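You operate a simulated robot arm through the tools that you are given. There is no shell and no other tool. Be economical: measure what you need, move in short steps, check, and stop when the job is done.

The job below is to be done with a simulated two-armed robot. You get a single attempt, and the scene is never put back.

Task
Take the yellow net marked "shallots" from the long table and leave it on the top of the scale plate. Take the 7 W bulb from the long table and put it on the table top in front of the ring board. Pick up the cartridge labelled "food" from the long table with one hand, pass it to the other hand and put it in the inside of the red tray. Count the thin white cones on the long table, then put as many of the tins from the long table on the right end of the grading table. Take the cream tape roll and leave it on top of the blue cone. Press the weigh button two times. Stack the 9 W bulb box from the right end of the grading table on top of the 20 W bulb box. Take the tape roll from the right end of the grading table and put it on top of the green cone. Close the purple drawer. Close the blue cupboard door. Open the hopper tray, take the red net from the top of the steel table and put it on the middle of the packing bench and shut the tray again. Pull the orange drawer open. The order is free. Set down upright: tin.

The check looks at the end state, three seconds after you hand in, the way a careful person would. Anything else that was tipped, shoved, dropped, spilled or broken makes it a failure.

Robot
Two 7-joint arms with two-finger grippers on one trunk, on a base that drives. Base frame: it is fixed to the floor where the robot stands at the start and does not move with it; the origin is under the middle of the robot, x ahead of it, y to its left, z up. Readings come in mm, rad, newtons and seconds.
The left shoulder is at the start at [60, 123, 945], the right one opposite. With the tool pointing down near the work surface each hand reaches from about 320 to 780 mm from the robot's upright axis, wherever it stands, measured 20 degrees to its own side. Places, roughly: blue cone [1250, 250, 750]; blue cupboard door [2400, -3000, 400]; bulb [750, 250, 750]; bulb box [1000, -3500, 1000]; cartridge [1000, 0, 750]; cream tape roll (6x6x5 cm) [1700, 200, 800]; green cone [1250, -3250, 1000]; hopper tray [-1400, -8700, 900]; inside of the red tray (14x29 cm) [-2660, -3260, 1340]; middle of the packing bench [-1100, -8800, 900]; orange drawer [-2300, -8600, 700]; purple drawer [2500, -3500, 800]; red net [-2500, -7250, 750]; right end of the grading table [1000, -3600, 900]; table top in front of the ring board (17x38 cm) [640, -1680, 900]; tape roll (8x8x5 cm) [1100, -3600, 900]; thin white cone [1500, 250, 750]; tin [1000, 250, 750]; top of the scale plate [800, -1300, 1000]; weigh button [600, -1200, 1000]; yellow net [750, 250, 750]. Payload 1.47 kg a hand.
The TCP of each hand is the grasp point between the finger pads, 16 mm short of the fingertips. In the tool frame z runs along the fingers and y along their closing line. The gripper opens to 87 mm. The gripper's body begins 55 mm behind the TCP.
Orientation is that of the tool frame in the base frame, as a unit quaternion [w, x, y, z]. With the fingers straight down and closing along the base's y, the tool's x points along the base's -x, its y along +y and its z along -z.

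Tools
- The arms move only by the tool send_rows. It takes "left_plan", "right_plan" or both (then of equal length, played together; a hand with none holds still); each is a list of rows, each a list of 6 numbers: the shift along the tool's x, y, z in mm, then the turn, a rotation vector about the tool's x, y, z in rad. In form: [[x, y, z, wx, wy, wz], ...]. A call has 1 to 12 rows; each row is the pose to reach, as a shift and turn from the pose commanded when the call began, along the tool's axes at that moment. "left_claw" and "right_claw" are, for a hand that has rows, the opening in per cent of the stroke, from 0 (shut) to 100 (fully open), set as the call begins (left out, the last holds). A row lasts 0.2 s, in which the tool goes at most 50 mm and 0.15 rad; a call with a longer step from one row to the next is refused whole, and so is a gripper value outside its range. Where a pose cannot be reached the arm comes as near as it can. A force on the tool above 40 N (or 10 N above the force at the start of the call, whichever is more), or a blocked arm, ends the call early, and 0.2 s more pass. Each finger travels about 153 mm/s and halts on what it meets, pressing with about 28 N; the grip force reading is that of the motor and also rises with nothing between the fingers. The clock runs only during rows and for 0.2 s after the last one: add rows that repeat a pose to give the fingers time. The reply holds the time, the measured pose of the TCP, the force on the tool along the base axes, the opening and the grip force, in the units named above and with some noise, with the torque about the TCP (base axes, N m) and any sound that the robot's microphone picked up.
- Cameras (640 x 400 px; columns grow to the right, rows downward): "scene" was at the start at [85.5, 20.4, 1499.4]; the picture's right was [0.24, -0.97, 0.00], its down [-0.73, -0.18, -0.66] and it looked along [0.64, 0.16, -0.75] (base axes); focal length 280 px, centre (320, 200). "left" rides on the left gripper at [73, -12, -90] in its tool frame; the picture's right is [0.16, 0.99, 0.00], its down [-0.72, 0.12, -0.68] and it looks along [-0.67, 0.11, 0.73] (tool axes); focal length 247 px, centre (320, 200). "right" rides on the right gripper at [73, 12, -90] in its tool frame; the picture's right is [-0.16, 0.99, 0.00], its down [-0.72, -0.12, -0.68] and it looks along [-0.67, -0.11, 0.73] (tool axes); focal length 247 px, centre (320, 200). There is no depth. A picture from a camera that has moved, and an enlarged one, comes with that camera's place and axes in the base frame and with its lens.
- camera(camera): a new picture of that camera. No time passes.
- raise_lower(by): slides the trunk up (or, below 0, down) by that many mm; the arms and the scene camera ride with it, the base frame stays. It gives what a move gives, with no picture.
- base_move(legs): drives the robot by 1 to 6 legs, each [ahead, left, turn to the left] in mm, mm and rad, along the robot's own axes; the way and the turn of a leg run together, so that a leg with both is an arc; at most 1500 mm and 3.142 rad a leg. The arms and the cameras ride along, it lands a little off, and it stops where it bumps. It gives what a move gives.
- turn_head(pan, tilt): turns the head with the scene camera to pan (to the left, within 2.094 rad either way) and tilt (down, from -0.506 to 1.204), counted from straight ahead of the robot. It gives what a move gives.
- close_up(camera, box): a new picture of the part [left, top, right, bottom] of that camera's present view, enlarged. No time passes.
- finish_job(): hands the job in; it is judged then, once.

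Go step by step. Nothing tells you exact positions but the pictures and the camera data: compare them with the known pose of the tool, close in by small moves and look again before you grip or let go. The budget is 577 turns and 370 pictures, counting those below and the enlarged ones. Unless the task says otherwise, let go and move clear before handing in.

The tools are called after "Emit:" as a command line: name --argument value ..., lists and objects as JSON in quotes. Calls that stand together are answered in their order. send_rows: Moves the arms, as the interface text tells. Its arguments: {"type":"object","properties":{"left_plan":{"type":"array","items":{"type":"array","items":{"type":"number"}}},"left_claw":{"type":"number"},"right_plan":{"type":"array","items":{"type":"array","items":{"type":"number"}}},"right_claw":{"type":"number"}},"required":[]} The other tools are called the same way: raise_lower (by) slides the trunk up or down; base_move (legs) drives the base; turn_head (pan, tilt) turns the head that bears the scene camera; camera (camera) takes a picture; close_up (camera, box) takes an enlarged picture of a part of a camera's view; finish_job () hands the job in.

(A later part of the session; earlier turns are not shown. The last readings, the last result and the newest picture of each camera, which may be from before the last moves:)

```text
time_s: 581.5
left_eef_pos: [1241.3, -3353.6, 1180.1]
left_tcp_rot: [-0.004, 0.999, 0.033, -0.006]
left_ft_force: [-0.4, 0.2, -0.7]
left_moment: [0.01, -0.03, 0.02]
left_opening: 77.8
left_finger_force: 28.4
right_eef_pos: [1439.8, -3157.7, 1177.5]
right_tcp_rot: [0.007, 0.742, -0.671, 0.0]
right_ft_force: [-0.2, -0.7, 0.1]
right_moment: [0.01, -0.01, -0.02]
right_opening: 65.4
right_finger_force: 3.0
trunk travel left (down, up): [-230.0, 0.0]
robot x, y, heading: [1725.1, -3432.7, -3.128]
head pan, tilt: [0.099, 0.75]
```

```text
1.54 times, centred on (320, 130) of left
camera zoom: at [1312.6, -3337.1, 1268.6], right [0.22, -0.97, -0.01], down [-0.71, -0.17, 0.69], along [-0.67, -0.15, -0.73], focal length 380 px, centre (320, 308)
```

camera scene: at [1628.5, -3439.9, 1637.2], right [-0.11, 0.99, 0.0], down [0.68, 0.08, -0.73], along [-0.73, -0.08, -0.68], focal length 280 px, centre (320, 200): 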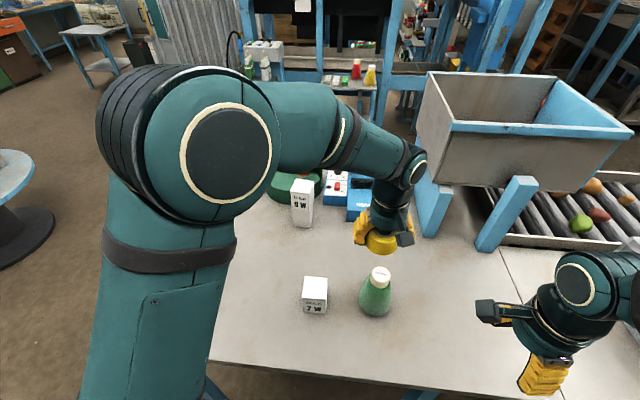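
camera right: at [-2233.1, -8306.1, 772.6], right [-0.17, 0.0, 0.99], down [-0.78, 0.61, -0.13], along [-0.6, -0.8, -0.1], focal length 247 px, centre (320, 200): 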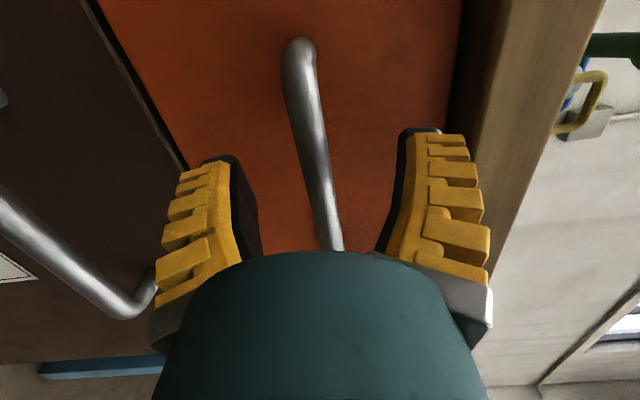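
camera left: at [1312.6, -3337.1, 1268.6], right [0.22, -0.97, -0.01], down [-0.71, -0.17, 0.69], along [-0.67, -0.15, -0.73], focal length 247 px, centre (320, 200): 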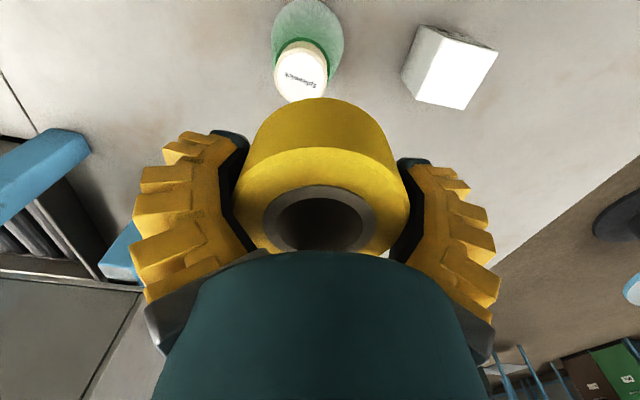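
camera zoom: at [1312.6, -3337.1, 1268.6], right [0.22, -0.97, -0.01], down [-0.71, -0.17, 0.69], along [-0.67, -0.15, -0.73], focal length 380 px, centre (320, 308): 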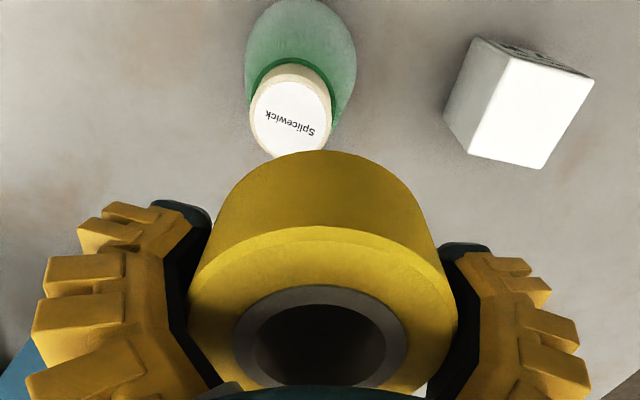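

Cap top ≈ (1245, −3336, 1050). Aligning and lowering to just above it.

Emit:
send_rows --left_plan '[[1, -6, 0, 0, 0, 0], [2, -12, 0, 0, 0, 0], [3, -17, 0, 0, 0, 0], [3, -17, 25, 0, 0, 0], [3, -17, 50, 0, 0, 0], [3, -17, 70, 0, 0, 0], [3, -17, 70, 0, 0, 0]]'

Emit:
close_up --camera "scene" --box '[340, 210, 430, 325]'

Emit:
close_up --camera "left" --box '[220, 0, 420, 260]'

```text
time_s: 583.1
left_eef_pos: [1240.4, -3334.6, 1109.8]
left_tcp_rot: [-0.004, 0.999, 0.033, -0.005]
left_ft_force: [-0.6, -1.7, -0.4]
left_moment: [0.0, 0.0, -0.01]
left_opening: 77.7
left_finger_force: 27.6
right_eef_pos: [1439.8, -3157.1, 1176.7]
right_tcp_rot: [0.007, 0.741, -0.671, 0.0]
right_ft_force: [-0.2, 0.5, 0.0]
right_moment: [-0.01, 0.01, -0.03]
right_opening: 65.2
right_finger_force: 3.0
trunk travel left (down, up): [-230.0, 0.0]
robot x, y, heading: [1723.8, -3431.6, -3.127]
head pan, tilt: [0.099, 0.75]
```

```text
3.48 times, centred on (385, 268) of scene
camera zoom: at [1629.0, -3439.7, 1637.3], right [-0.11, 0.99, 0.0], down [0.68, 0.08, -0.73], along [-0.73, -0.08, -0.68], focal length 972 px, centre (94, -35)
```

zoom: 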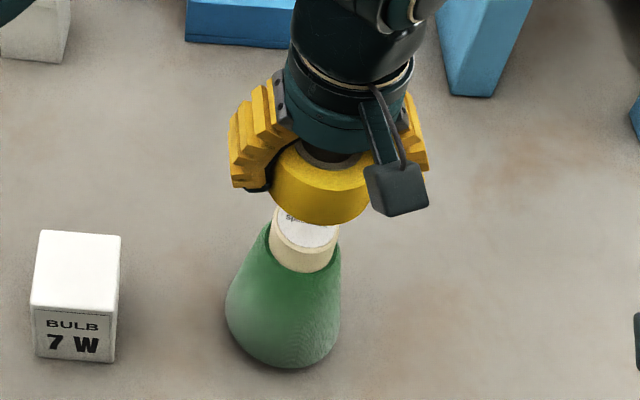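

```text
1.54 times, centred on (320, 130) of left
camera zoom: at [1312.6, -3319.0, 1199.3], right [0.22, -0.97, -0.01], down [-0.71, -0.17, 0.69], along [-0.67, -0.15, -0.73], focal length 380 px, centre (320, 308)
```

zoom: 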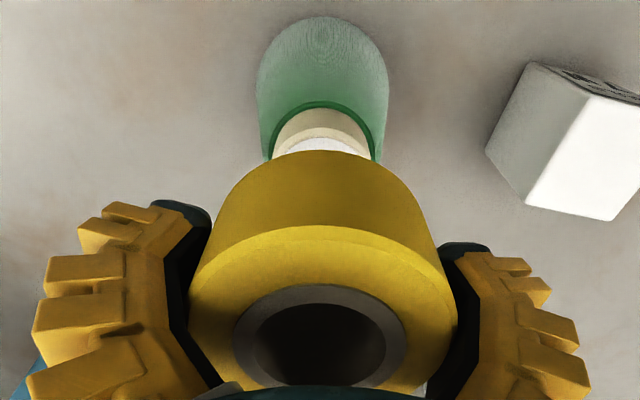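

Emit:
send_rows --left_plan '[[3, 0, 5, 0, 0, 0], [3, 0, 15, 0, 0, 0], [3, 0, 22, 0, 0, 0], [3, 0, 22, 0, 0, 0]]'

Emit:
close_up --camera "scene" --box '[340, 210, 430, 325]'

Emit:
close_up --camera "left" --box '[220, 0, 420, 260]'

```text
time_s: 584.1
left_eef_pos: [1243.5, -3334.8, 1086.1]
left_tcp_rot: [-0.003, 0.999, 0.033, -0.005]
left_ft_force: [-0.2, -0.6, -0.1]
left_moment: [0.01, -0.02, 0.01]
left_opening: 77.5
left_finger_force: 27.7
right_eef_pos: [1439.3, -3157.2, 1178.0]
right_tcp_rot: [0.007, 0.741, -0.671, 0.001]
right_ft_force: [0.3, -0.7, -0.2]
right_moment: [0.02, -0.02, 0.0]
right_opening: 65.6
right_finger_force: 2.9
trunk travel left (down, up): [-230.0, 0.0]
robot x, y, heading: [1719.8, -3430.5, -3.133]
head pan, tilt: [0.099, 0.75]
```

```text
3.48 times, centred on (385, 268) of scene
camera zoom: at [1628.8, -3439.6, 1637.2], right [-0.11, 0.99, 0.0], down [0.68, 0.08, -0.73], along [-0.73, -0.08, -0.68], focal length 972 px, centre (94, -35)
```

zoom: 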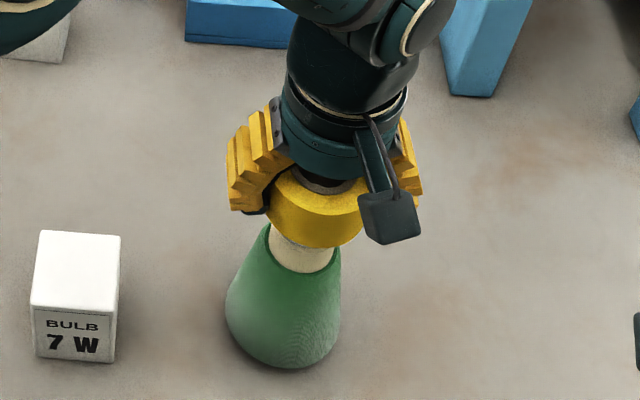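

```text
1.54 times, centred on (320, 130) of left
camera zoom: at [1314.9, -3318.1, 1176.7], right [0.22, -0.97, -0.01], down [-0.71, -0.17, 0.69], along [-0.67, -0.15, -0.73], focal length 380 px, centre (320, 308)
```

zoom: 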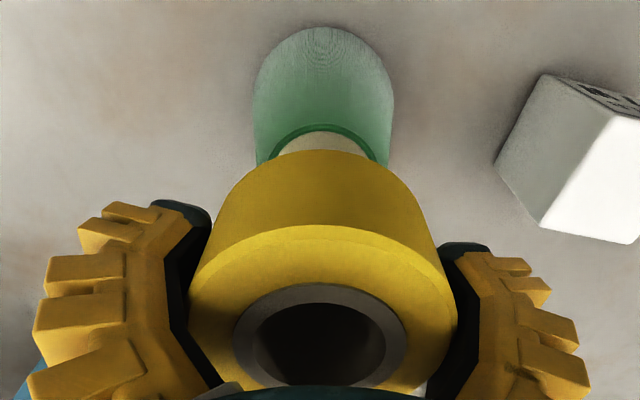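

Aligned within a few mm in the wrist view. Lowering to contact.

Emit:
send_rows --left_plan '[[0, 0, 3, 0, 0, 0], [0, 0, 6, 0, 0, 0], [0, 0, 9, 0, 0, 0]]'

Emit:
send_rows --left_plan '[[0, 0, 2, 0, 0, 0], [0, 0, 4, 0, 0, 0]]'

```text
time_s: 584.9
left_eef_pos: [1242.3, -3334.3, 1078.5]
left_tcp_rot: [-0.003, 0.999, 0.033, -0.005]
left_ft_force: [0.0, -0.2, -0.7]
left_moment: [0.03, -0.01, -0.02]
left_opening: 77.6
left_finger_force: 27.8
right_eef_pos: [1439.1, -3157.9, 1176.3]
right_tcp_rot: [0.007, 0.741, -0.671, 0.0]
right_ft_force: [-0.7, 0.1, -0.4]
right_moment: [0.01, 0.04, 0.02]
right_opening: 65.5
right_finger_force: 3.6
trunk travel left (down, up): [-230.0, 0.0]
robot x, y, heading: [1721.6, -3433.3, -3.13]
head pan, tilt: [0.099, 0.75]
```

```text
time_s: 585.5
left_eef_pos: [1243.5, -3333.8, 1073.1]
left_tcp_rot: [-0.003, 0.999, 0.032, -0.006]
left_ft_force: [0.2, -0.4, -0.9]
left_moment: [-0.01, -0.02, 0.0]
left_opening: 77.4
left_finger_force: 28.2
right_eef_pos: [1439.2, -3157.3, 1177.1]
right_tcp_rot: [0.007, 0.741, -0.671, -0.001]
right_ft_force: [0.0, 0.0, -0.3]
right_moment: [0.0, -0.05, -0.02]
right_opening: 65.4
right_finger_force: 3.2
trunk travel left (down, up): [-230.0, 0.0]
robot x, y, heading: [1723.5, -3434.0, -3.128]
head pan, tilt: [0.099, 0.75]
```

Emit:
send_rows --left_plan '[[0, 0, 2, 0, 0, 0], [0, 0, 4, 0, 0, 0], [0, 0, 6, 0, 0, 0]]'

Emit:
close_up --camera "scene" --box '[340, 210, 430, 325]'

Emit:
close_up --camera "left" --box '[220, 0, 420, 260]'

```text
time_s: 586.3
left_eef_pos: [1243.4, -3333.6, 1067.2]
left_tcp_rot: [-0.003, 0.999, 0.034, -0.005]
left_ft_force: [-0.2, -0.8, -1.0]
left_moment: [0.01, 0.02, -0.01]
left_opening: 77.3
left_finger_force: 28.2
right_eef_pos: [1439.1, -3157.5, 1178.0]
right_tcp_rot: [0.007, 0.741, -0.672, 0.0]
right_ft_force: [0.1, 0.6, 0.6]
right_moment: [0.01, 0.02, 0.03]
right_opening: 65.3
right_finger_force: 3.1
trunk travel left (down, up): [-230.0, 0.0]
robot x, y, heading: [1721.9, -3431.2, -3.133]
head pan, tilt: [0.099, 0.75]
```

```text
3.48 times, centred on (385, 268) of scene
camera zoom: at [1628.7, -3439.5, 1637.2], right [-0.11, 0.99, 0.0], down [0.68, 0.08, -0.73], along [-0.73, -0.08, -0.68], focal length 972 px, centre (94, -35)
```

zoom: 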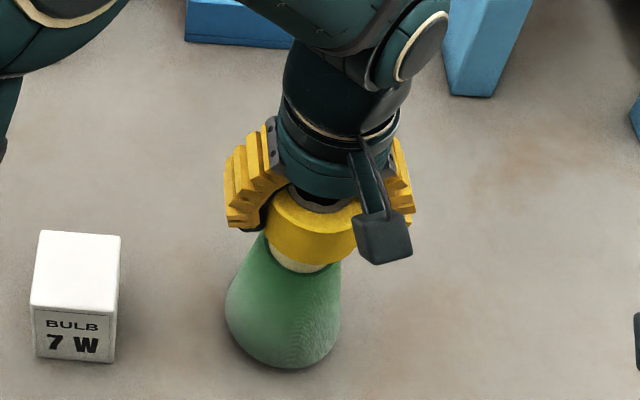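

```text
1.54 times, centred on (320, 130) of left
camera zoom: at [1315.0, -3317.8, 1156.7], right [0.22, -0.97, -0.01], down [-0.71, -0.17, 0.69], along [-0.67, -0.15, -0.73], focal length 380 px, centre (320, 308)
```

zoom: 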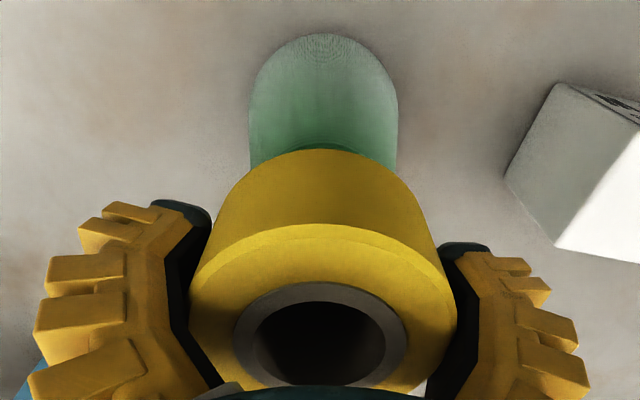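

The roll is slipping over the cap nicely. Continuing until it rests.

Emit:
send_rows --left_plan '[[0, 0, 2, 0, 0, 0], [0, 0, 4, 0, 0, 0], [0, 0, 6, 0, 0, 0], [0, 0, 8, 0, 0, 0]]'

Emit:
send_rows --left_plan '[[0, 0, 2, 0, 0, 0], [0, 0, 4, 0, 0, 0]]'

```text
time_s: 587.3
left_eef_pos: [1242.2, -3333.1, 1062.4]
left_tcp_rot: [-0.005, 0.999, 0.033, -0.008]
left_ft_force: [-1.3, -3.1, 25.0]
left_moment: [-0.14, -0.12, -0.01]
left_opening: 77.1
left_finger_force: 27.5
right_eef_pos: [1440.3, -3158.3, 1178.9]
right_tcp_rot: [0.007, 0.742, -0.671, -0.001]
right_ft_force: [-0.4, 0.3, 0.1]
right_moment: [0.0, -0.01, -0.01]
right_opening: 65.3
right_finger_force: 3.4
trunk travel left (down, up): [-230.0, 0.0]
robot x, y, heading: [1722.8, -3433.2, -3.131]
head pan, tilt: [0.099, 0.75]
```

```text
time_s: 587.8
left_eef_pos: [1242.7, -3333.5, 1060.2]
left_tcp_rot: [-0.007, 0.999, 0.032, -0.009]
left_ft_force: [4.2, -3.7, 16.0]
left_moment: [-0.06, -0.26, -0.06]
left_opening: 76.4
left_finger_force: 27.8
right_eef_pos: [1440.1, -3158.1, 1177.4]
right_tcp_rot: [0.007, 0.741, -0.672, 0.001]
right_ft_force: [0.1, 0.2, -0.3]
right_moment: [0.01, -0.04, 0.0]
right_opening: 65.4
right_finger_force: 3.3
trunk travel left (down, up): [-230.0, 0.0]
robot x, y, heading: [1722.0, -3428.8, -3.128]
head pan, tilt: [0.099, 0.75]
stopped in row 2 (left hand): the force on the tool passed its limit at 41 N (the readings are from after the stop); the commanded pose is now the measured one
```

It's resting. Easing up and releasing.

Emit:
send_rows --left_plan '[[0, 0, -2, 0, 0, 0], [0, 0, -2, 0, 0, 0]]'

Emit:
send_rows --left_plan '[[0, 0, 0, 0, 0, 0], [0, 0, 0, 0, 0, 0], [0, 0, 0, 0, 0, 0]]' --left_claw 100

Emit:
close_up --camera "left" --box '[160, 0, 480, 260]'

```text
time_s: 588.4
left_eef_pos: [1241.4, -3333.4, 1061.4]
left_tcp_rot: [-0.006, 0.999, 0.032, -0.008]
left_ft_force: [0.9, -0.4, 3.3]
left_moment: [0.05, -0.03, -0.05]
left_opening: 76.4
left_finger_force: 28.2
right_eef_pos: [1440.1, -3157.0, 1176.9]
right_tcp_rot: [0.006, 0.741, -0.671, 0.0]
right_ft_force: [-0.4, 0.4, 0.0]
right_moment: [0.01, -0.01, 0.01]
right_opening: 65.3
right_finger_force: 2.8
trunk travel left (down, up): [-230.0, 0.0]
robot x, y, heading: [1725.7, -3432.2, -3.131]
head pan, tilt: [0.099, 0.75]
```

```text
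time_s: 589.2
left_eef_pos: [1241.6, -3331.2, 1061.4]
left_tcp_rot: [-0.006, 0.999, 0.033, -0.008]
left_ft_force: [0.5, -0.3, -0.2]
left_moment: [-0.01, -0.01, 0.0]
left_opening: 87.0
left_finger_force: 0.1
right_eef_pos: [1438.8, -3157.1, 1176.4]
right_tcp_rot: [0.007, 0.742, -0.67, 0.0]
right_ft_force: [0.6, 0.9, -0.1]
right_moment: [-0.01, 0.02, -0.01]
right_opening: 65.4
right_finger_force: 3.4
trunk travel left (down, up): [-230.0, 0.0]
robot x, y, heading: [1721.9, -3434.6, -3.132]
head pan, tilt: [0.099, 0.75]
```

```text
1.54 times, centred on (320, 130) of left
camera zoom: at [1313.8, -3316.9, 1150.7], right [0.22, -0.97, -0.01], down [-0.7, -0.17, 0.69], along [-0.68, -0.14, -0.72], focal length 380 px, centre (320, 308)
```

zoom: 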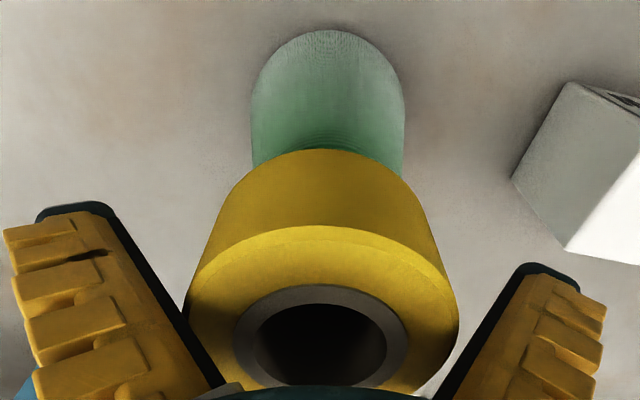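

Rising slowly with a tiny centring shift.

Emit:
send_rows --left_plan '[[0, -1.5, 0, 0, 0, 0], [0, -1.5, -8, 0, 0, 0], [0, -1.5, -20, 0, 0, 0], [0, -1.5, -40, 0, 0, 0], [0, -1.5, -70, 0, 0, 0], [0, -1.5, -100, 0, 0, 0], [0, -1.5, -140, 0, 0, 0], [0, -1.5, -180, 0, 0, 0]]'

Emit:
close_up --camera "scene" --box '[260, 160, 430, 325]'

Emit:
camera --camera "left"

```text
time_s: 591.0
left_eef_pos: [1244.2, -3333.3, 1242.0]
left_tcp_rot: [-0.005, 0.999, 0.033, -0.008]
left_ft_force: [0.5, -0.2, 0.6]
left_moment: [-0.01, -0.01, 0.01]
left_opening: 86.9
left_finger_force: 0.0
right_eef_pos: [1439.7, -3158.5, 1178.3]
right_tcp_rot: [0.007, 0.742, -0.67, -0.001]
right_ft_force: [0.4, 0.7, 1.3]
right_moment: [0.03, 0.01, 0.03]
right_opening: 65.4
right_finger_force: 2.9
trunk travel left (down, up): [-230.0, 0.0]
robot x, y, heading: [1723.0, -3433.1, -3.13]
head pan, tilt: [0.099, 0.75]
```

```text
2.42 times, centred on (345, 242) of scene
camera zoom: at [1629.2, -3440.0, 1637.3], right [-0.11, 0.99, 0.0], down [0.68, 0.08, -0.73], along [-0.73, -0.08, -0.68], focal length 678 px, centre (259, 97)
```

zoom: 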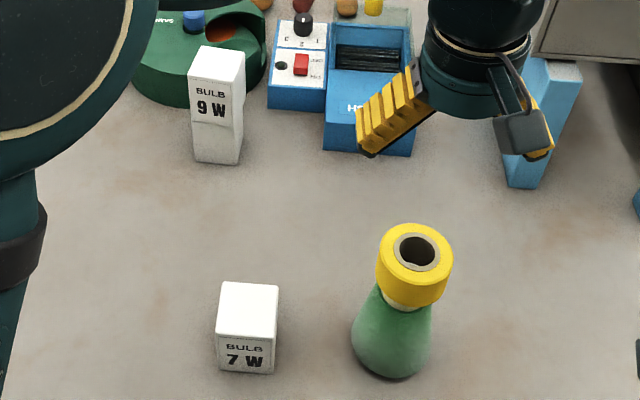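

```text
117 pictures are left
camera left: at [1316.4, -3316.5, 1331.5], right [0.22, -0.97, -0.01], down [-0.7, -0.17, 0.69], along [-0.68, -0.14, -0.72], focal length 247 px, centre (320, 200)
```

left: 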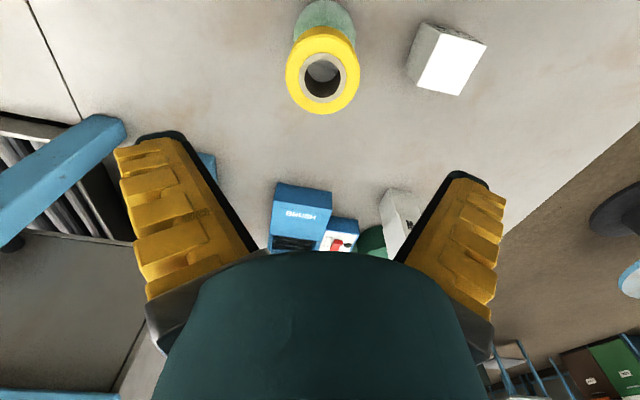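

Both tasks here are done: roll on the green cone, 9 W box stacked. Next the tins: I drive north through the aisle to the long table.

Emit:
base_move --legs '[[-260, 0, 0], [0, 0, -1.57], [1400, 0, 0], [1400, 0, 0]]'

Emit:
turn_head --pan 0.5 --tilt 0.6

Emit:
camera --camera "scene"

```text
time_s: 609.6
left_eef_pos: [2153.9, -209.2, 1241.8]
left_tcp_rot: [-0.01, 0.71, -0.704, -0.001]
left_ft_force: [-0.3, 0.2, -0.4]
left_moment: [0.02, 0.0, 0.02]
left_opening: 87.2
left_finger_force: 0.0
right_eef_pos: [2317.2, -413.4, 1178.6]
right_tcp_rot: [-0.004, -0.022, 1.0, 0.006]
right_ft_force: [-0.4, -0.3, 0.5]
right_moment: [0.01, -0.03, 0.01]
right_opening: 65.4
right_finger_force: 3.0
trunk travel left (down, up): [-230.0, 0.0]
robot x, y, heading: [2025.0, -679.9, 1.528]
head pan, tilt: [0.099, 0.75]
```

```text
time_s: 610.5
left_eef_pos: [2154.8, -209.2, 1240.5]
left_tcp_rot: [-0.011, 0.711, -0.703, -0.001]
left_ft_force: [0.7, 0.2, -0.6]
left_moment: [-0.03, 0.01, 0.04]
left_opening: 86.9
left_finger_force: 0.1
right_eef_pos: [2316.2, -412.7, 1177.4]
right_tcp_rot: [-0.004, -0.022, 1.0, 0.005]
right_ft_force: [0.2, 0.8, 0.4]
right_moment: [-0.01, -0.01, 0.02]
right_opening: 65.2
right_finger_force: 2.7
trunk travel left (down, up): [-230.0, 0.0]
robot x, y, heading: [2025.1, -681.6, 1.53]
head pan, tilt: [0.499, 0.6]
```

```text
116 pictures are left
camera scene: at [1988.8, -589.8, 1650.1], right [0.9, 0.44, 0.0], down [0.25, -0.51, -0.82], along [-0.36, 0.74, -0.57], focal length 280 px, centre (320, 200)
```

scene: 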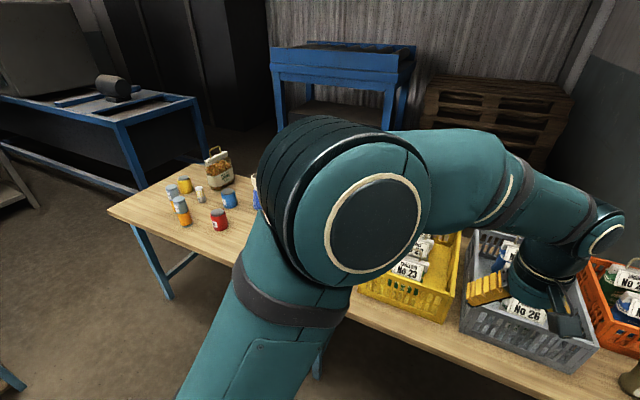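

Emit:
base_move --legs '[[0, 965, 0.04], [250, 0, 0]]'

Emit:
raise_lower --by -80

Emit:
turn_head --pan 0.0 --tilt 0.75

Emit:
camera --camera "scene"

```text
time_s: 620.6
left_eef_pos: [1199.6, 72.5, 1241.8]
left_tcp_rot: [-0.009, 0.721, -0.693, -0.002]
left_ft_force: [-0.4, -0.2, 0.0]
left_moment: [-0.02, 0.01, 0.0]
left_opening: 87.1
left_finger_force: 0.0
right_eef_pos: [1370.3, -128.1, 1176.8]
right_tcp_rot: [-0.004, -0.037, 0.999, 0.004]
right_ft_force: [-0.6, 0.1, -0.3]
right_moment: [-0.02, -0.03, 0.0]
right_opening: 65.4
right_finger_force: 3.6
trunk travel left (down, up): [-230.0, 0.0]
robot x, y, heading: [1085.4, -404.8, 1.557]
head pan, tilt: [0.499, 0.6]
```

```text
time_s: 621.7
left_eef_pos: [1200.1, 71.0, 1162.4]
left_tcp_rot: [-0.009, 0.721, -0.693, -0.002]
left_ft_force: [0.1, 0.2, 0.4]
left_moment: [0.02, 0.01, 0.0]
left_opening: 87.1
left_finger_force: 0.0
right_eef_pos: [1370.6, -130.0, 1098.0]
right_tcp_rot: [-0.005, -0.037, 0.999, 0.005]
right_ft_force: [-0.3, -0.2, 0.0]
right_moment: [-0.02, 0.0, 0.01]
right_opening: 65.3
right_finger_force: 2.9
trunk travel left (down, up): [-150.0, 80.0]
robot x, y, heading: [1088.5, -406.4, 1.563]
head pan, tilt: [0.499, 0.6]
```

```text
time_s: 622.7
left_eef_pos: [1199.5, 71.3, 1161.4]
left_tcp_rot: [-0.009, 0.721, -0.693, -0.001]
left_ft_force: [0.3, 0.0, 0.0]
left_moment: [0.0, -0.01, 0.01]
left_opening: 86.8
left_finger_force: 0.1
right_eef_pos: [1369.1, -130.0, 1096.5]
right_tcp_rot: [-0.004, -0.037, 0.999, 0.005]
right_ft_force: [0.0, -0.6, -0.3]
right_moment: [0.0, -0.01, 0.01]
right_opening: 65.4
right_finger_force: 3.5
trunk travel left (down, up): [-150.0, 80.0]
robot x, y, heading: [1087.0, -403.0, 1.561]
head pan, tilt: [0.0, 0.75]
```

```text
115 pictures are left
camera scene: at [1089.0, -310.0, 1557.3], right [1.0, -0.01, 0.0], down [-0.01, -0.68, -0.73], along [0.01, 0.73, -0.68], focal length 280 px, centre (320, 200)
```

scene: 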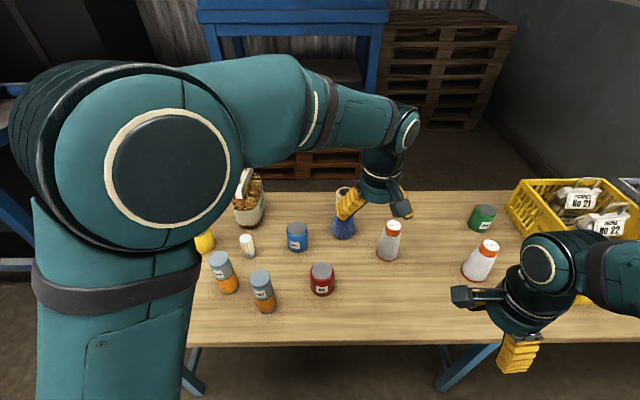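

Tins: OIL (red) at ≈ (1099, 136), ENAMEL (blue) at ≈ (1020, 300). Left hand goes over ENAMEL, right over OIL.

Emit:
send_rows --left_plan '[[-20, 22, 0, 0, 0, 0], [-40, 44, 0, 0, 0, 0], [-60, 66, 0, 0, 0, 0], [-80, 88, 0, 0, 0, 0], [-105, 110, 0, 0, 0, 0], [-130, 132, 0, 0, 0, 0], [-155, 154, 0, 0, 0, 0], [-185, 174, 0, 0, 0, 0], [-220, 174, 0, 0, 0, 0]]' --left_claw 100

Emit:
send_rows --right_plan '[[25, 28, 0, 0, 0, 0], [50, 57, 0, 0, 0, 0], [75, 86, 0, 0, 0, 0], [100, 114, 0, 0, 0, 0], [125, 142, 0, 0, 0, 0], [150, 171, 0, 0, 0, 0], [175, 200, 0, 0, 0, 0], [200, 228, 0, 0, 0, 0], [225, 257, 0, 0, 0, 0], [250, 285, 0, 0, 0, 0], [250, 285, 30, 0, 0, 0]]' --right_claw 100

Emit:
camera --camera "left"

Emit:
camera --camera "right"

```text
time_s: 624.7
left_eef_pos: [1018.5, 285.8, 1160.5]
left_tcp_rot: [-0.01, 0.721, -0.692, -0.001]
left_ft_force: [0.6, 0.1, -0.1]
left_moment: [-0.03, 0.03, 0.02]
left_opening: 87.1
left_finger_force: 0.0
right_eef_pos: [1370.7, -129.0, 1096.2]
right_tcp_rot: [-0.006, -0.037, 0.999, 0.005]
right_ft_force: [0.1, 1.3, 0.0]
right_moment: [-0.06, 0.0, -0.01]
right_opening: 65.5
right_finger_force: 2.7
trunk travel left (down, up): [-150.0, 80.0]
robot x, y, heading: [1087.1, -402.9, 1.561]
head pan, tilt: [0.0, 0.75]
```

```text
time_s: 627.1
left_eef_pos: [1017.9, 285.1, 1161.3]
left_tcp_rot: [-0.01, 0.721, -0.693, -0.001]
left_ft_force: [-0.3, 0.2, 0.1]
left_moment: [0.01, 0.03, 0.0]
left_opening: 87.1
left_finger_force: 0.0
right_eef_pos: [1100.5, 137.9, 1072.0]
right_tcp_rot: [-0.006, -0.037, 0.999, 0.005]
right_ft_force: [0.3, -0.4, 0.7]
right_moment: [0.01, 0.01, 0.02]
right_opening: 87.2
right_finger_force: 0.1
trunk travel left (down, up): [-150.0, 80.0]
robot x, y, heading: [1091.3, -404.2, 1.56]
head pan, tilt: [0.0, 0.75]
```

```text
114 pictures are left
camera left: at [1031.4, 211.2, 1250.5], right [-0.98, -0.2, -0.01], down [-0.15, 0.71, 0.69], along [-0.13, 0.68, -0.72], focal length 247 px, centre (320, 200)
```

left: 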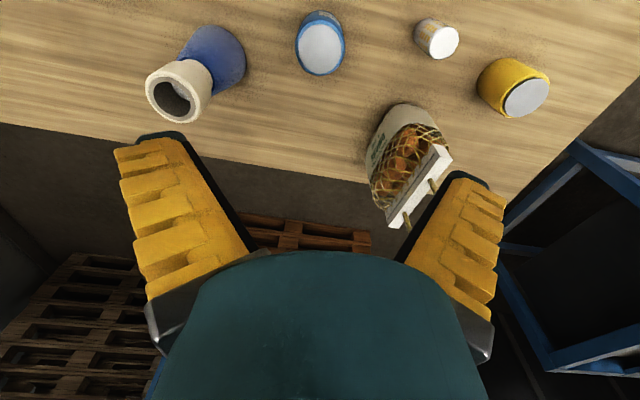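

```text
113 pictures are left
camera right: at [1026.2, 142.2, 1163.9], right [0.08, 1.0, 0.01], down [0.74, -0.07, 0.67], along [0.67, -0.05, -0.74], focal length 247 px, centre (320, 200)
```

right: 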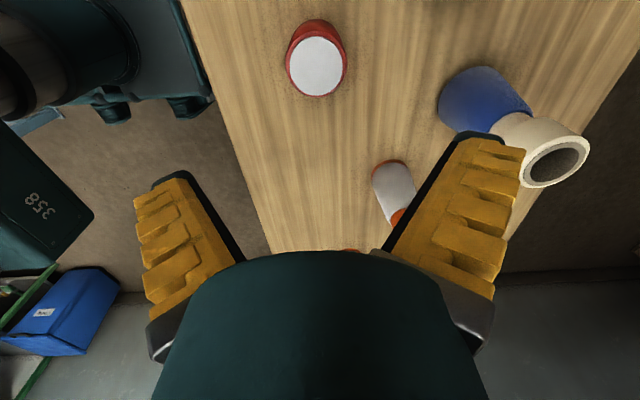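

Both hands are aligned over their tins. Left descends first.

Emit:
send_rows --left_plan '[[0, 0, 45, 0, 0, 0], [0, 0, 90, 0, 0, 0], [0, 0, 135, 0, 0, 0], [0, 0, 180, 0, 0, 0], [0, 0, 225, 0, 0, 0], [0, 0, 250, 0, 0, 0], [0, 0, 250, 0, 0, 0]]'

Emit:
camera --camera "left"

```text
time_s: 628.6
left_eef_pos: [1020.0, 289.3, 919.6]
left_tcp_rot: [-0.014, 0.722, -0.691, -0.004]
left_ft_force: [0.5, -0.1, -0.3]
left_moment: [-0.01, -0.02, -0.01]
left_opening: 87.0
left_finger_force: 0.1
right_eef_pos: [1103.5, 131.7, 1066.2]
right_tcp_rot: [0.001, -0.038, 0.999, -0.003]
right_ft_force: [1.7, -2.1, -0.3]
right_moment: [0.19, 0.06, 0.13]
right_opening: 86.6
right_finger_force: 0.1
trunk travel left (down, up): [-150.0, 80.0]
robot x, y, heading: [1088.6, -404.8, 1.558]
head pan, tilt: [0.0, 0.75]
stopped in row 7 (right hand): the force on the tool passed its limit at 43 N (the readings are from after the stop); the commanded pose is now the measured one
```

```text
112 pictures are left
camera left: at [1033.4, 215.4, 1008.0], right [-0.98, -0.2, -0.02], down [-0.16, 0.7, 0.7], along [-0.13, 0.68, -0.72], focal length 247 px, centre (320, 200)
```

left: 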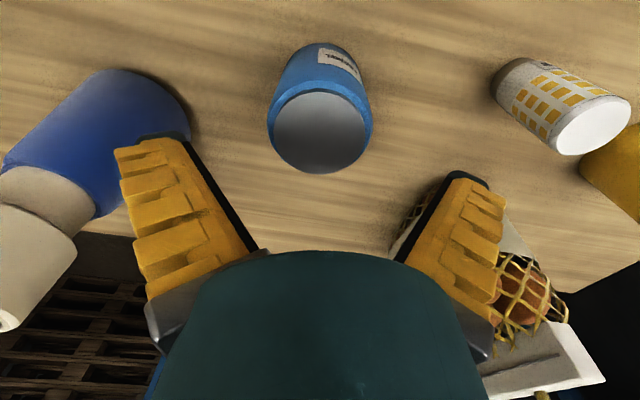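

The left forearm brushed the right hand. I move the right hand aside (east).

Emit:
send_rows --right_plan '[[-30, -5, 0, 0, 0, 0], [-60, -15, 0, 0, 0, 0], [-100, -30, 0, 0, 0, 0], [-140, -50, 0, 0, 0, 0], [-180, -70, 0, 0, 0, 0]]'

Emit:
camera --camera "scene"

```text
time_s: 629.8
left_eef_pos: [1021.1, 288.5, 920.4]
left_tcp_rot: [-0.013, 0.722, -0.692, -0.005]
left_ft_force: [0.5, 0.0, 0.8]
left_moment: [0.0, -0.01, 0.02]
left_opening: 86.8
left_finger_force: 0.0
right_eef_pos: [1285.1, 78.3, 1069.1]
right_tcp_rot: [0.001, -0.038, 0.999, -0.003]
right_ft_force: [0.4, 0.1, -0.5]
right_moment: [-0.02, 0.01, -0.01]
right_opening: 86.9
right_finger_force: 0.1
trunk travel left (down, up): [-150.0, 80.0]
robot x, y, heading: [1089.4, -402.8, 1.556]
head pan, tilt: [0.0, 0.75]
```

```text
111 pictures are left
camera scene: at [1089.9, -310.9, 1557.3], right [1.0, -0.01, 0.0], down [-0.01, -0.68, -0.73], along [0.01, 0.73, -0.68], focal length 280 px, centre (320, 200)
```

scene: 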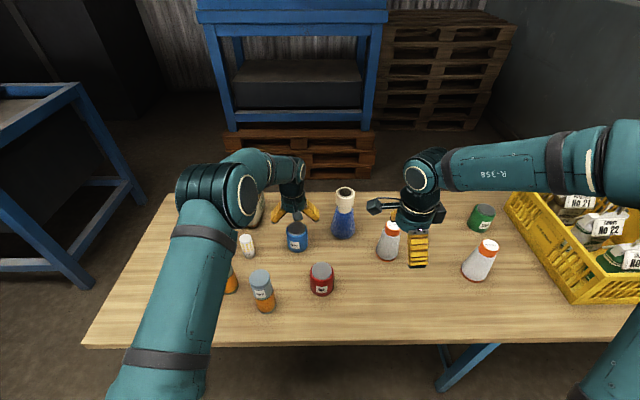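

Emit:
send_rows --left_plan '[[0, 0, 30, 0, 0, 0], [0, 0, 60, 0, 0, 0], [0, 0, 80, 0, 0, 0], [0, 0, 92, 0, 0, 0], [0, 0, 92, 0, 0, 0]]'

Emit:
camera --camera "left"

```text
time_s: 631.0
left_eef_pos: [1021.2, 292.7, 828.2]
left_tcp_rot: [-0.014, 0.722, -0.692, -0.004]
left_ft_force: [-0.7, 2.2, 3.9]
left_moment: [-0.14, -0.01, 0.01]
left_opening: 90.2
left_finger_force: 0.0
right_eef_pos: [1286.5, 77.8, 1070.1]
right_tcp_rot: [0.0, -0.037, 0.999, -0.002]
right_ft_force: [0.7, 0.1, -0.6]
right_moment: [0.03, 0.01, 0.01]
right_opening: 87.2
right_finger_force: 0.0
trunk travel left (down, up): [-150.0, 80.0]
robot x, y, heading: [1085.6, -402.8, 1.555]
head pan, tilt: [0.0, 0.75]
```

```text
110 pictures are left
camera left: at [1034.5, 217.5, 916.7], right [-0.98, -0.2, -0.02], down [-0.16, 0.7, 0.7], along [-0.13, 0.69, -0.72], focal length 247 px, centre (320, 200)
```

left: 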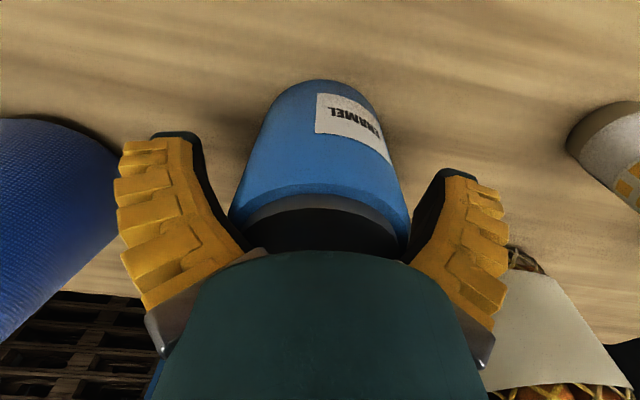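

The tin fits tightly between the fingers. Closing and lifting.

Emit:
send_rows --left_plan '[[0, 0, 0, 0, 0, 0], [0, 0, 0, 0, 0, 0], [0, 0, 0, 0, 0, 0]]' --left_claw 0

Emit:
send_rows --left_plan '[[0, 0, -15, 0, 0, 0], [0, 0, -40, 0, 0, 0], [0, 0, -80, 0, 0, 0], [0, 0, -120, 0, 0, 0], [0, 0, -160, 0, 0, 0], [0, 0, -200, 0, 0, 0], [0, 0, -240, 0, 0, 0], [0, 0, -280, 0, 0, 0], [20, 0, -300, 0, 0, 0], [50, 0, -320, 0, 0, 0], [80, 20, -340, 0, 0, 0], [110, 40, -350, 0, 0, 0]]'

Emit:
camera --camera "left"

Emit:
camera --camera "scene"

```text
time_s: 631.8
left_eef_pos: [1023.6, 290.5, 825.9]
left_tcp_rot: [-0.013, 0.722, -0.692, -0.003]
left_ft_force: [1.0, -3.6, 4.5]
left_moment: [-0.44, -0.17, -0.03]
left_opening: 81.8
left_finger_force: 28.2
right_eef_pos: [1285.2, 77.0, 1068.5]
right_tcp_rot: [0.001, -0.039, 0.999, -0.002]
right_ft_force: [0.2, -0.5, -0.4]
right_moment: [0.0, -0.02, 0.0]
right_opening: 87.3
right_finger_force: 0.1
trunk travel left (down, up): [-150.0, 80.0]
robot x, y, heading: [1088.9, -404.5, 1.557]
head pan, tilt: [0.0, 0.75]
```

```text
time_s: 634.4
left_eef_pos: [981.3, 170.7, 1173.2]
left_tcp_rot: [-0.013, 0.722, -0.692, -0.005]
left_ft_force: [0.5, 0.8, -4.0]
left_moment: [0.02, 0.02, 0.01]
left_opening: 72.1
left_finger_force: 28.1
right_eef_pos: [1285.5, 77.4, 1069.7]
right_tcp_rot: [0.001, -0.039, 0.999, -0.003]
right_ft_force: [-0.2, -0.6, -0.4]
right_moment: [-0.03, -0.03, 0.0]
right_opening: 87.0
right_finger_force: 0.0
trunk travel left (down, up): [-150.0, 80.0]
robot x, y, heading: [1089.1, -408.2, 1.561]
head pan, tilt: [0.0, 0.75]
```

```text
109 pictures are left
camera left: at [994.5, 95.4, 1261.9], right [-0.98, -0.2, -0.02], down [-0.16, 0.7, 0.7], along [-0.13, 0.69, -0.72], focal length 247 px, centre (320, 200)
```

left: 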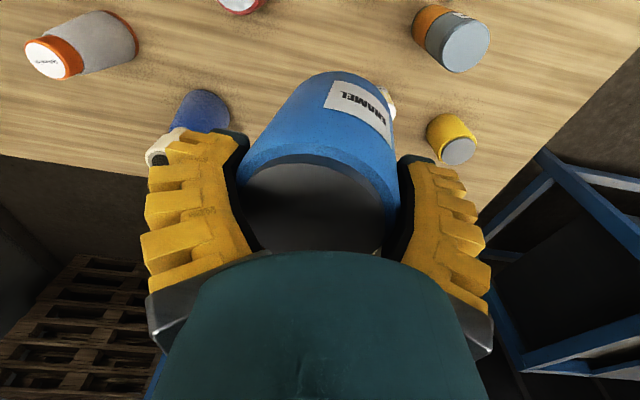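

```text
108 pictures are left
camera scene: at [1088.5, -311.0, 1557.3], right [1.0, -0.01, 0.0], down [-0.01, -0.68, -0.73], along [0.01, 0.73, -0.68], focal length 280 px, centre (320, 200)
```

scene: 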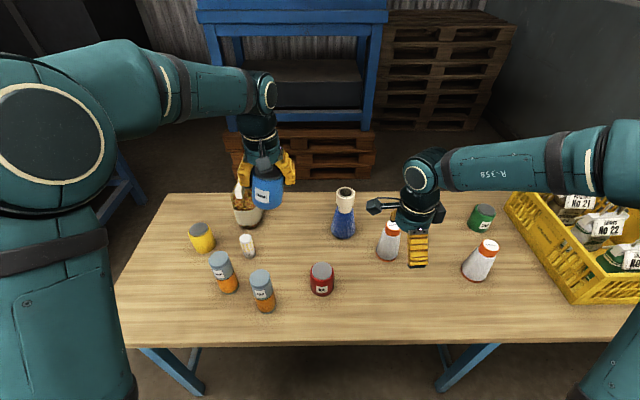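

ENAMEL held. Now the right hand takes the red OIL tin.

Emit:
send_rows --left_plan '[[0, 30, -10, 0, 0, 0], [0, 60, -20, 0, 0, 0], [0, 90, -30, 0, 0, 0], [0, 90, -30, 0, 0, 0], [0, 90, -30, 0, 0, 0], [0, 90, -30, 0, 0, 0], [0, 90, -30, 0, 0, 0], [0, 90, -30, 0, 0, 0]]' --right_plan '[[20, 8, 0, 0, 0, 0], [45, 17, 0, 0, 0, 0], [70, 27, 0, 0, 0, 0], [95, 37, 0, 0, 0, 0], [120, 47, 0, 0, 0, 0], [150, 59, 0, 0, 0, 0], [181, 71, 0, 0, 0, 0], [181, 71, 40, 0, 0, 0]]'

Emit:
send_rows --right_plan '[[0, 0, 40, 0, 0, 0], [0, 0, 80, 0, 0, 0], [0, 0, 115, 0, 0, 0], [0, 0, 115, 0, 0, 0]]'

Emit:
camera --camera "right"

```text
time_s: 636.2
left_eef_pos: [893.5, 167.5, 1199.5]
left_tcp_rot: [-0.013, 0.723, -0.691, -0.004]
left_ft_force: [-0.1, 1.3, -3.3]
left_moment: [0.0, -0.02, -0.04]
left_opening: 72.5
left_finger_force: 28.3
right_eef_pos: [1103.6, 134.5, 1026.9]
right_tcp_rot: [0.001, -0.038, 0.999, -0.004]
right_ft_force: [0.6, 0.2, 0.2]
right_moment: [-0.03, -0.01, -0.02]
right_opening: 87.0
right_finger_force: 0.2
trunk travel left (down, up): [-150.0, 80.0]
robot x, y, heading: [1090.6, -402.4, 1.555]
head pan, tilt: [0.0, 0.75]
```

```text
time_s: 637.2
left_eef_pos: [892.7, 165.5, 1202.2]
left_tcp_rot: [-0.014, 0.722, -0.691, -0.004]
left_ft_force: [1.1, -0.6, -4.2]
left_moment: [-0.04, -0.01, 0.02]
left_opening: 72.2
left_finger_force: 27.9
right_eef_pos: [1101.6, 134.7, 913.1]
right_tcp_rot: [0.0, -0.038, 0.999, -0.003]
right_ft_force: [-0.9, -1.0, 1.1]
right_moment: [0.06, 0.04, 0.02]
right_opening: 87.1
right_finger_force: 0.1
trunk travel left (down, up): [-150.0, 80.0]
robot x, y, heading: [1086.5, -403.1, 1.555]
head pan, tilt: [0.0, 0.75]
```

```text
107 pictures are left
camera right: at [1028.3, 140.1, 1002.9], right [0.08, 1.0, 0.0], down [0.73, -0.06, 0.68], along [0.68, -0.06, -0.73], focal length 247 px, centre (320, 200)
```

right: 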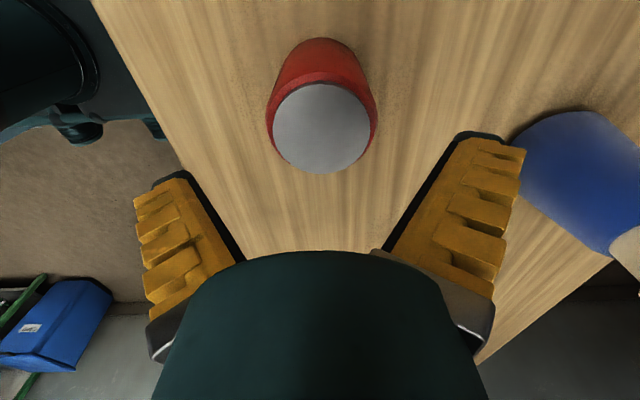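

Emit:
send_rows --right_plan '[[4, 1, 25, 0, 0, 0], [4, 1, 50, 0, 0, 0], [4, 1, 72, 0, 0, 0], [4, 1, 84, 0, 0, 0], [4, 1, 84, 0, 0, 0]]'

Emit:
camera --camera "right"

```text
time_s: 638.4
left_eef_pos: [892.7, 165.7, 1202.6]
left_tcp_rot: [-0.014, 0.723, -0.691, -0.004]
left_ft_force: [-0.3, -0.8, -4.8]
left_moment: [0.04, -0.05, 0.0]
left_opening: 72.3
left_finger_force: 28.2
right_eef_pos: [1097.5, 134.3, 828.3]
right_tcp_rot: [0.001, -0.038, 0.999, -0.002]
right_ft_force: [3.2, -6.1, 14.6]
right_moment: [-0.47, 0.04, -0.04]
right_opening: 87.0
right_finger_force: 26.0
trunk travel left (down, up): [-150.0, 80.0]
robot x, y, heading: [1089.5, -401.2, 1.562]
head pan, tilt: [0.0, 0.75]
```

```text
106 pictures are left
camera right: at [1024.0, 140.6, 918.7], right [0.08, 1.0, 0.0], down [0.73, -0.06, 0.68], along [0.68, -0.06, -0.73], focal length 247 px, centre (320, 200)
```

right: 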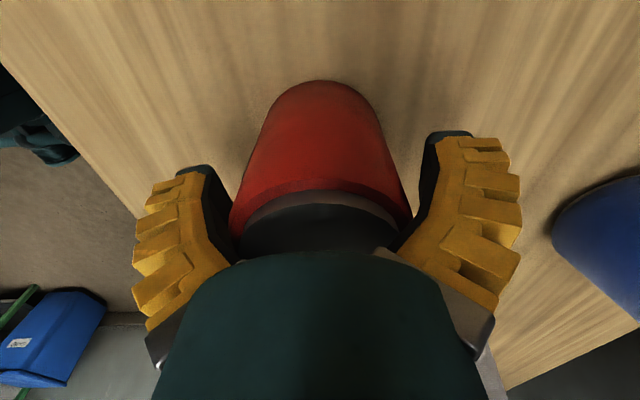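

Good fit. Closing and lifting the red tin.

Emit:
send_rows --right_plan '[[0, 0, -2, 0, 0, 0], [0, 0, -2, 0, 0, 0], [0, 0, -2, 0, 0, 0], [0, 0, -2, 0, 0, 0]]' --right_claw 0

Emit:
send_rows --right_plan '[[0, 0, -15, 0, 0, 0], [0, 0, -40, 0, 0, 0], [0, 0, -80, 0, 0, 0], [0, 0, -120, 0, 0, 0], [0, 0, -160, 0, 0, 0], [0, 0, -200, 0, 0, 0], [0, 0, -240, 0, 0, 0], [0, -10, -280, 0, 0, 0], [-20, -30, -310, 0, 0, 0], [-40, -50, -340, 0, 0, 0]]'

Emit:
camera --camera "right"

Emit:
camera --camera "scene"

```text
time_s: 639.4
left_eef_pos: [892.8, 167.7, 1200.5]
left_tcp_rot: [-0.014, 0.722, -0.691, -0.004]
left_ft_force: [1.0, -0.4, -3.6]
left_moment: [-0.01, -0.04, -0.01]
left_opening: 72.2
left_finger_force: 27.7
right_eef_pos: [1098.5, 134.1, 828.5]
right_tcp_rot: [0.003, -0.038, 0.999, -0.003]
right_ft_force: [-0.4, 0.6, -0.5]
right_moment: [0.02, 0.07, -0.05]
right_opening: 82.0
right_finger_force: 28.1
trunk travel left (down, up): [-150.0, 80.0]
robot x, y, heading: [1088.8, -405.3, 1.559]
head pan, tilt: [0.0, 0.75]
```

```text
time_s: 641.6
left_eef_pos: [891.8, 166.4, 1202.3]
left_tcp_rot: [-0.014, 0.722, -0.692, -0.004]
left_ft_force: [-0.8, -0.3, -4.2]
left_moment: [0.0, -0.03, 0.02]
left_opening: 71.8
left_finger_force: 28.3
right_eef_pos: [1140.1, 90.4, 1169.8]
right_tcp_rot: [0.002, -0.038, 0.999, -0.003]
right_ft_force: [-0.3, -1.6, -4.2]
right_moment: [0.06, -0.02, 0.0]
right_opening: 72.0
right_finger_force: 28.2
trunk travel left (down, up): [-150.0, 80.0]
robot x, y, heading: [1087.3, -405.8, 1.554]
head pan, tilt: [0.0, 0.75]
```

```text
105 pictures are left
camera right: at [1065.5, 95.0, 1260.5], right [0.08, 1.0, -0.01], down [0.73, -0.06, 0.68], along [0.68, -0.06, -0.73], focal length 247 px, centre (320, 200)
```

right: 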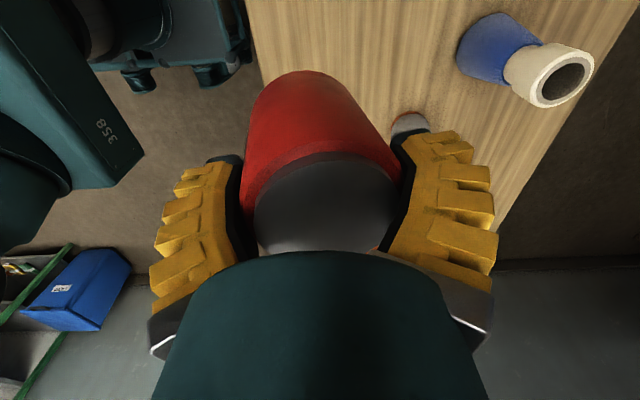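

```text
104 pictures are left
camera scene: at [1089.2, -310.7, 1557.3], right [1.0, -0.01, 0.0], down [-0.01, -0.68, -0.73], along [0.01, 0.73, -0.68], focal length 280 px, centre (320, 200)
```

scene: 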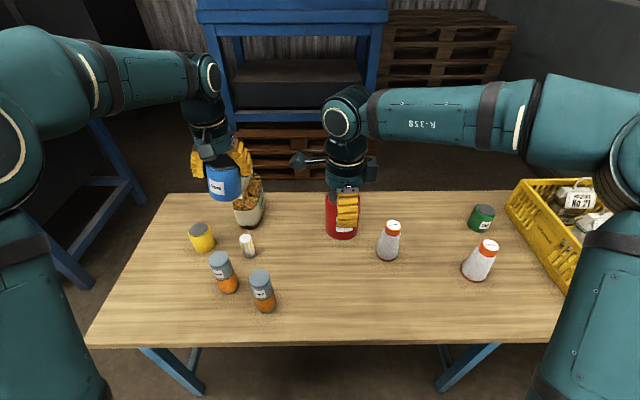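

Both tins are held (slightly tilted in the grip, but stable). I drive back to the grading table's right end, reversing through the aisle.

Emit:
base_move --legs '[[-170, 0, 0.012], [0, -915, 0], [-1480, 0, 0], [-1480, 0, 0]]'

Emit:
camera --camera "left"

Emit:
camera --camera "right"

```text
time_s: 665.0
left_eef_pos: [1822.1, -2958.0, 1200.8]
left_tcp_rot: [-0.013, 0.73, -0.683, -0.004]
left_ft_force: [0.6, -0.5, -4.5]
left_moment: [0.0, -0.03, 0.0]
left_opening: 71.6
left_finger_force: 28.2
right_eef_pos: [2071.6, -3028.3, 1169.3]
right_tcp_rot: [0.001, -0.05, 0.999, -0.004]
right_ft_force: [-0.8, -0.4, -3.4]
right_moment: [-0.01, -0.01, -0.01]
right_opening: 71.9
right_finger_force: 28.3
trunk travel left (down, up): [-150.0, 80.0]
robot x, y, heading: [2032.7, -3523.0, 1.584]
head pan, tilt: [0.0, 0.75]
```

```text
103 pictures are left
camera left: at [1837.1, -3031.5, 1289.7], right [-0.97, -0.22, -0.02], down [-0.17, 0.7, 0.7], along [-0.14, 0.68, -0.72], focal length 247 px, centre (320, 200)
```

left: 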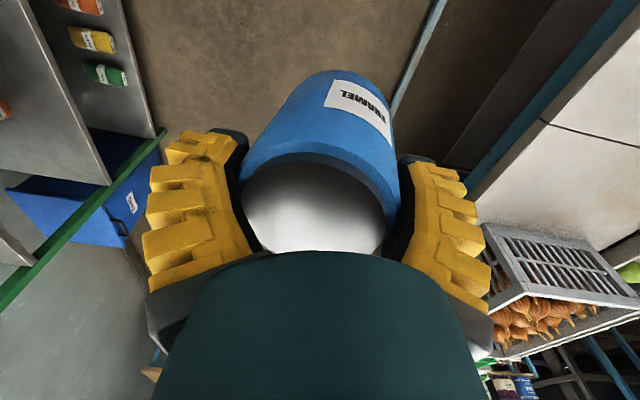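

```text
102 pictures are left
camera right: at [1997.0, -3024.7, 1259.9], right [0.06, 1.0, -0.01], down [0.73, -0.04, 0.68], along [0.68, -0.04, -0.73], focal length 247 px, centre (320, 200)
```

right: 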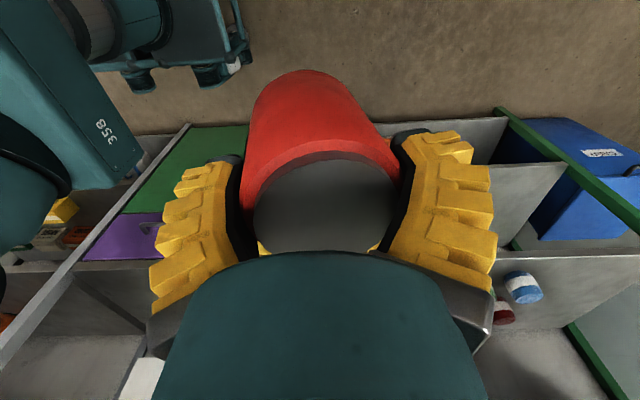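

Emit:
base_move --legs '[[0, 0, 1.557], [230, 60, 0]]'

Emit:
turn_head --pan 0.1 --tilt 0.75

Emit:
camera --camera "scene"

```text
time_s: 670.5
left_eef_pos: [1232.7, -3781.8, 1200.2]
left_tcp_rot: [-0.006, 1.0, 0.024, -0.011]
left_ft_force: [0.1, -0.9, -4.6]
left_moment: [0.06, 0.0, -0.02]
left_opening: 71.9
left_finger_force: 27.6
right_eef_pos: [1307.6, -3533.1, 1168.8]
right_tcp_rot: [-0.003, 0.735, -0.678, 0.001]
right_ft_force: [0.6, -0.2, -4.1]
right_moment: [0.01, 0.0, -0.01]
right_opening: 71.6
right_finger_force: 27.9
trunk travel left (down, up): [-150.0, 80.0]
robot x, y, heading: [1803.8, -3583.0, 3.134]
head pan, tilt: [0.0, 0.75]
```

```text
time_s: 671.2
left_eef_pos: [1233.6, -3780.9, 1201.9]
left_tcp_rot: [-0.007, 1.0, 0.023, -0.012]
left_ft_force: [-0.6, 0.0, -3.7]
left_moment: [0.01, -0.01, 0.0]
left_opening: 71.9
left_finger_force: 27.8
right_eef_pos: [1308.4, -3532.1, 1168.8]
right_tcp_rot: [-0.003, 0.735, -0.678, 0.002]
right_ft_force: [0.6, -0.2, -4.1]
right_moment: [-0.03, 0.0, 0.01]
right_opening: 71.9
right_finger_force: 28.0
trunk travel left (down, up): [-150.0, 80.0]
robot x, y, heading: [1802.2, -3581.8, 3.132]
head pan, tilt: [0.099, 0.75]
```

```text
101 pictures are left
camera scene: at [1710.0, -3588.0, 1557.2], right [-0.09, 1.0, 0.0], down [0.68, 0.06, -0.73], along [-0.73, -0.07, -0.68], focal length 280 px, centre (320, 200)
```

scene: 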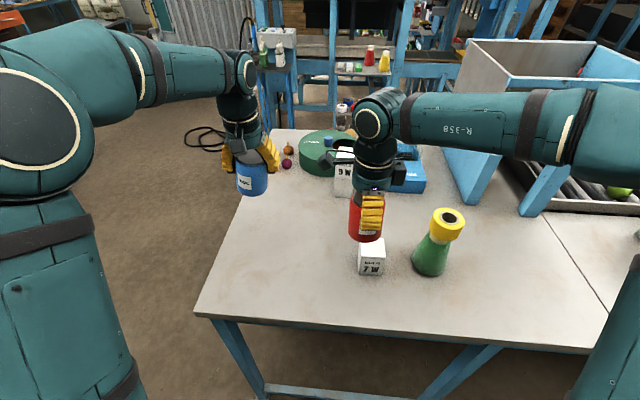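

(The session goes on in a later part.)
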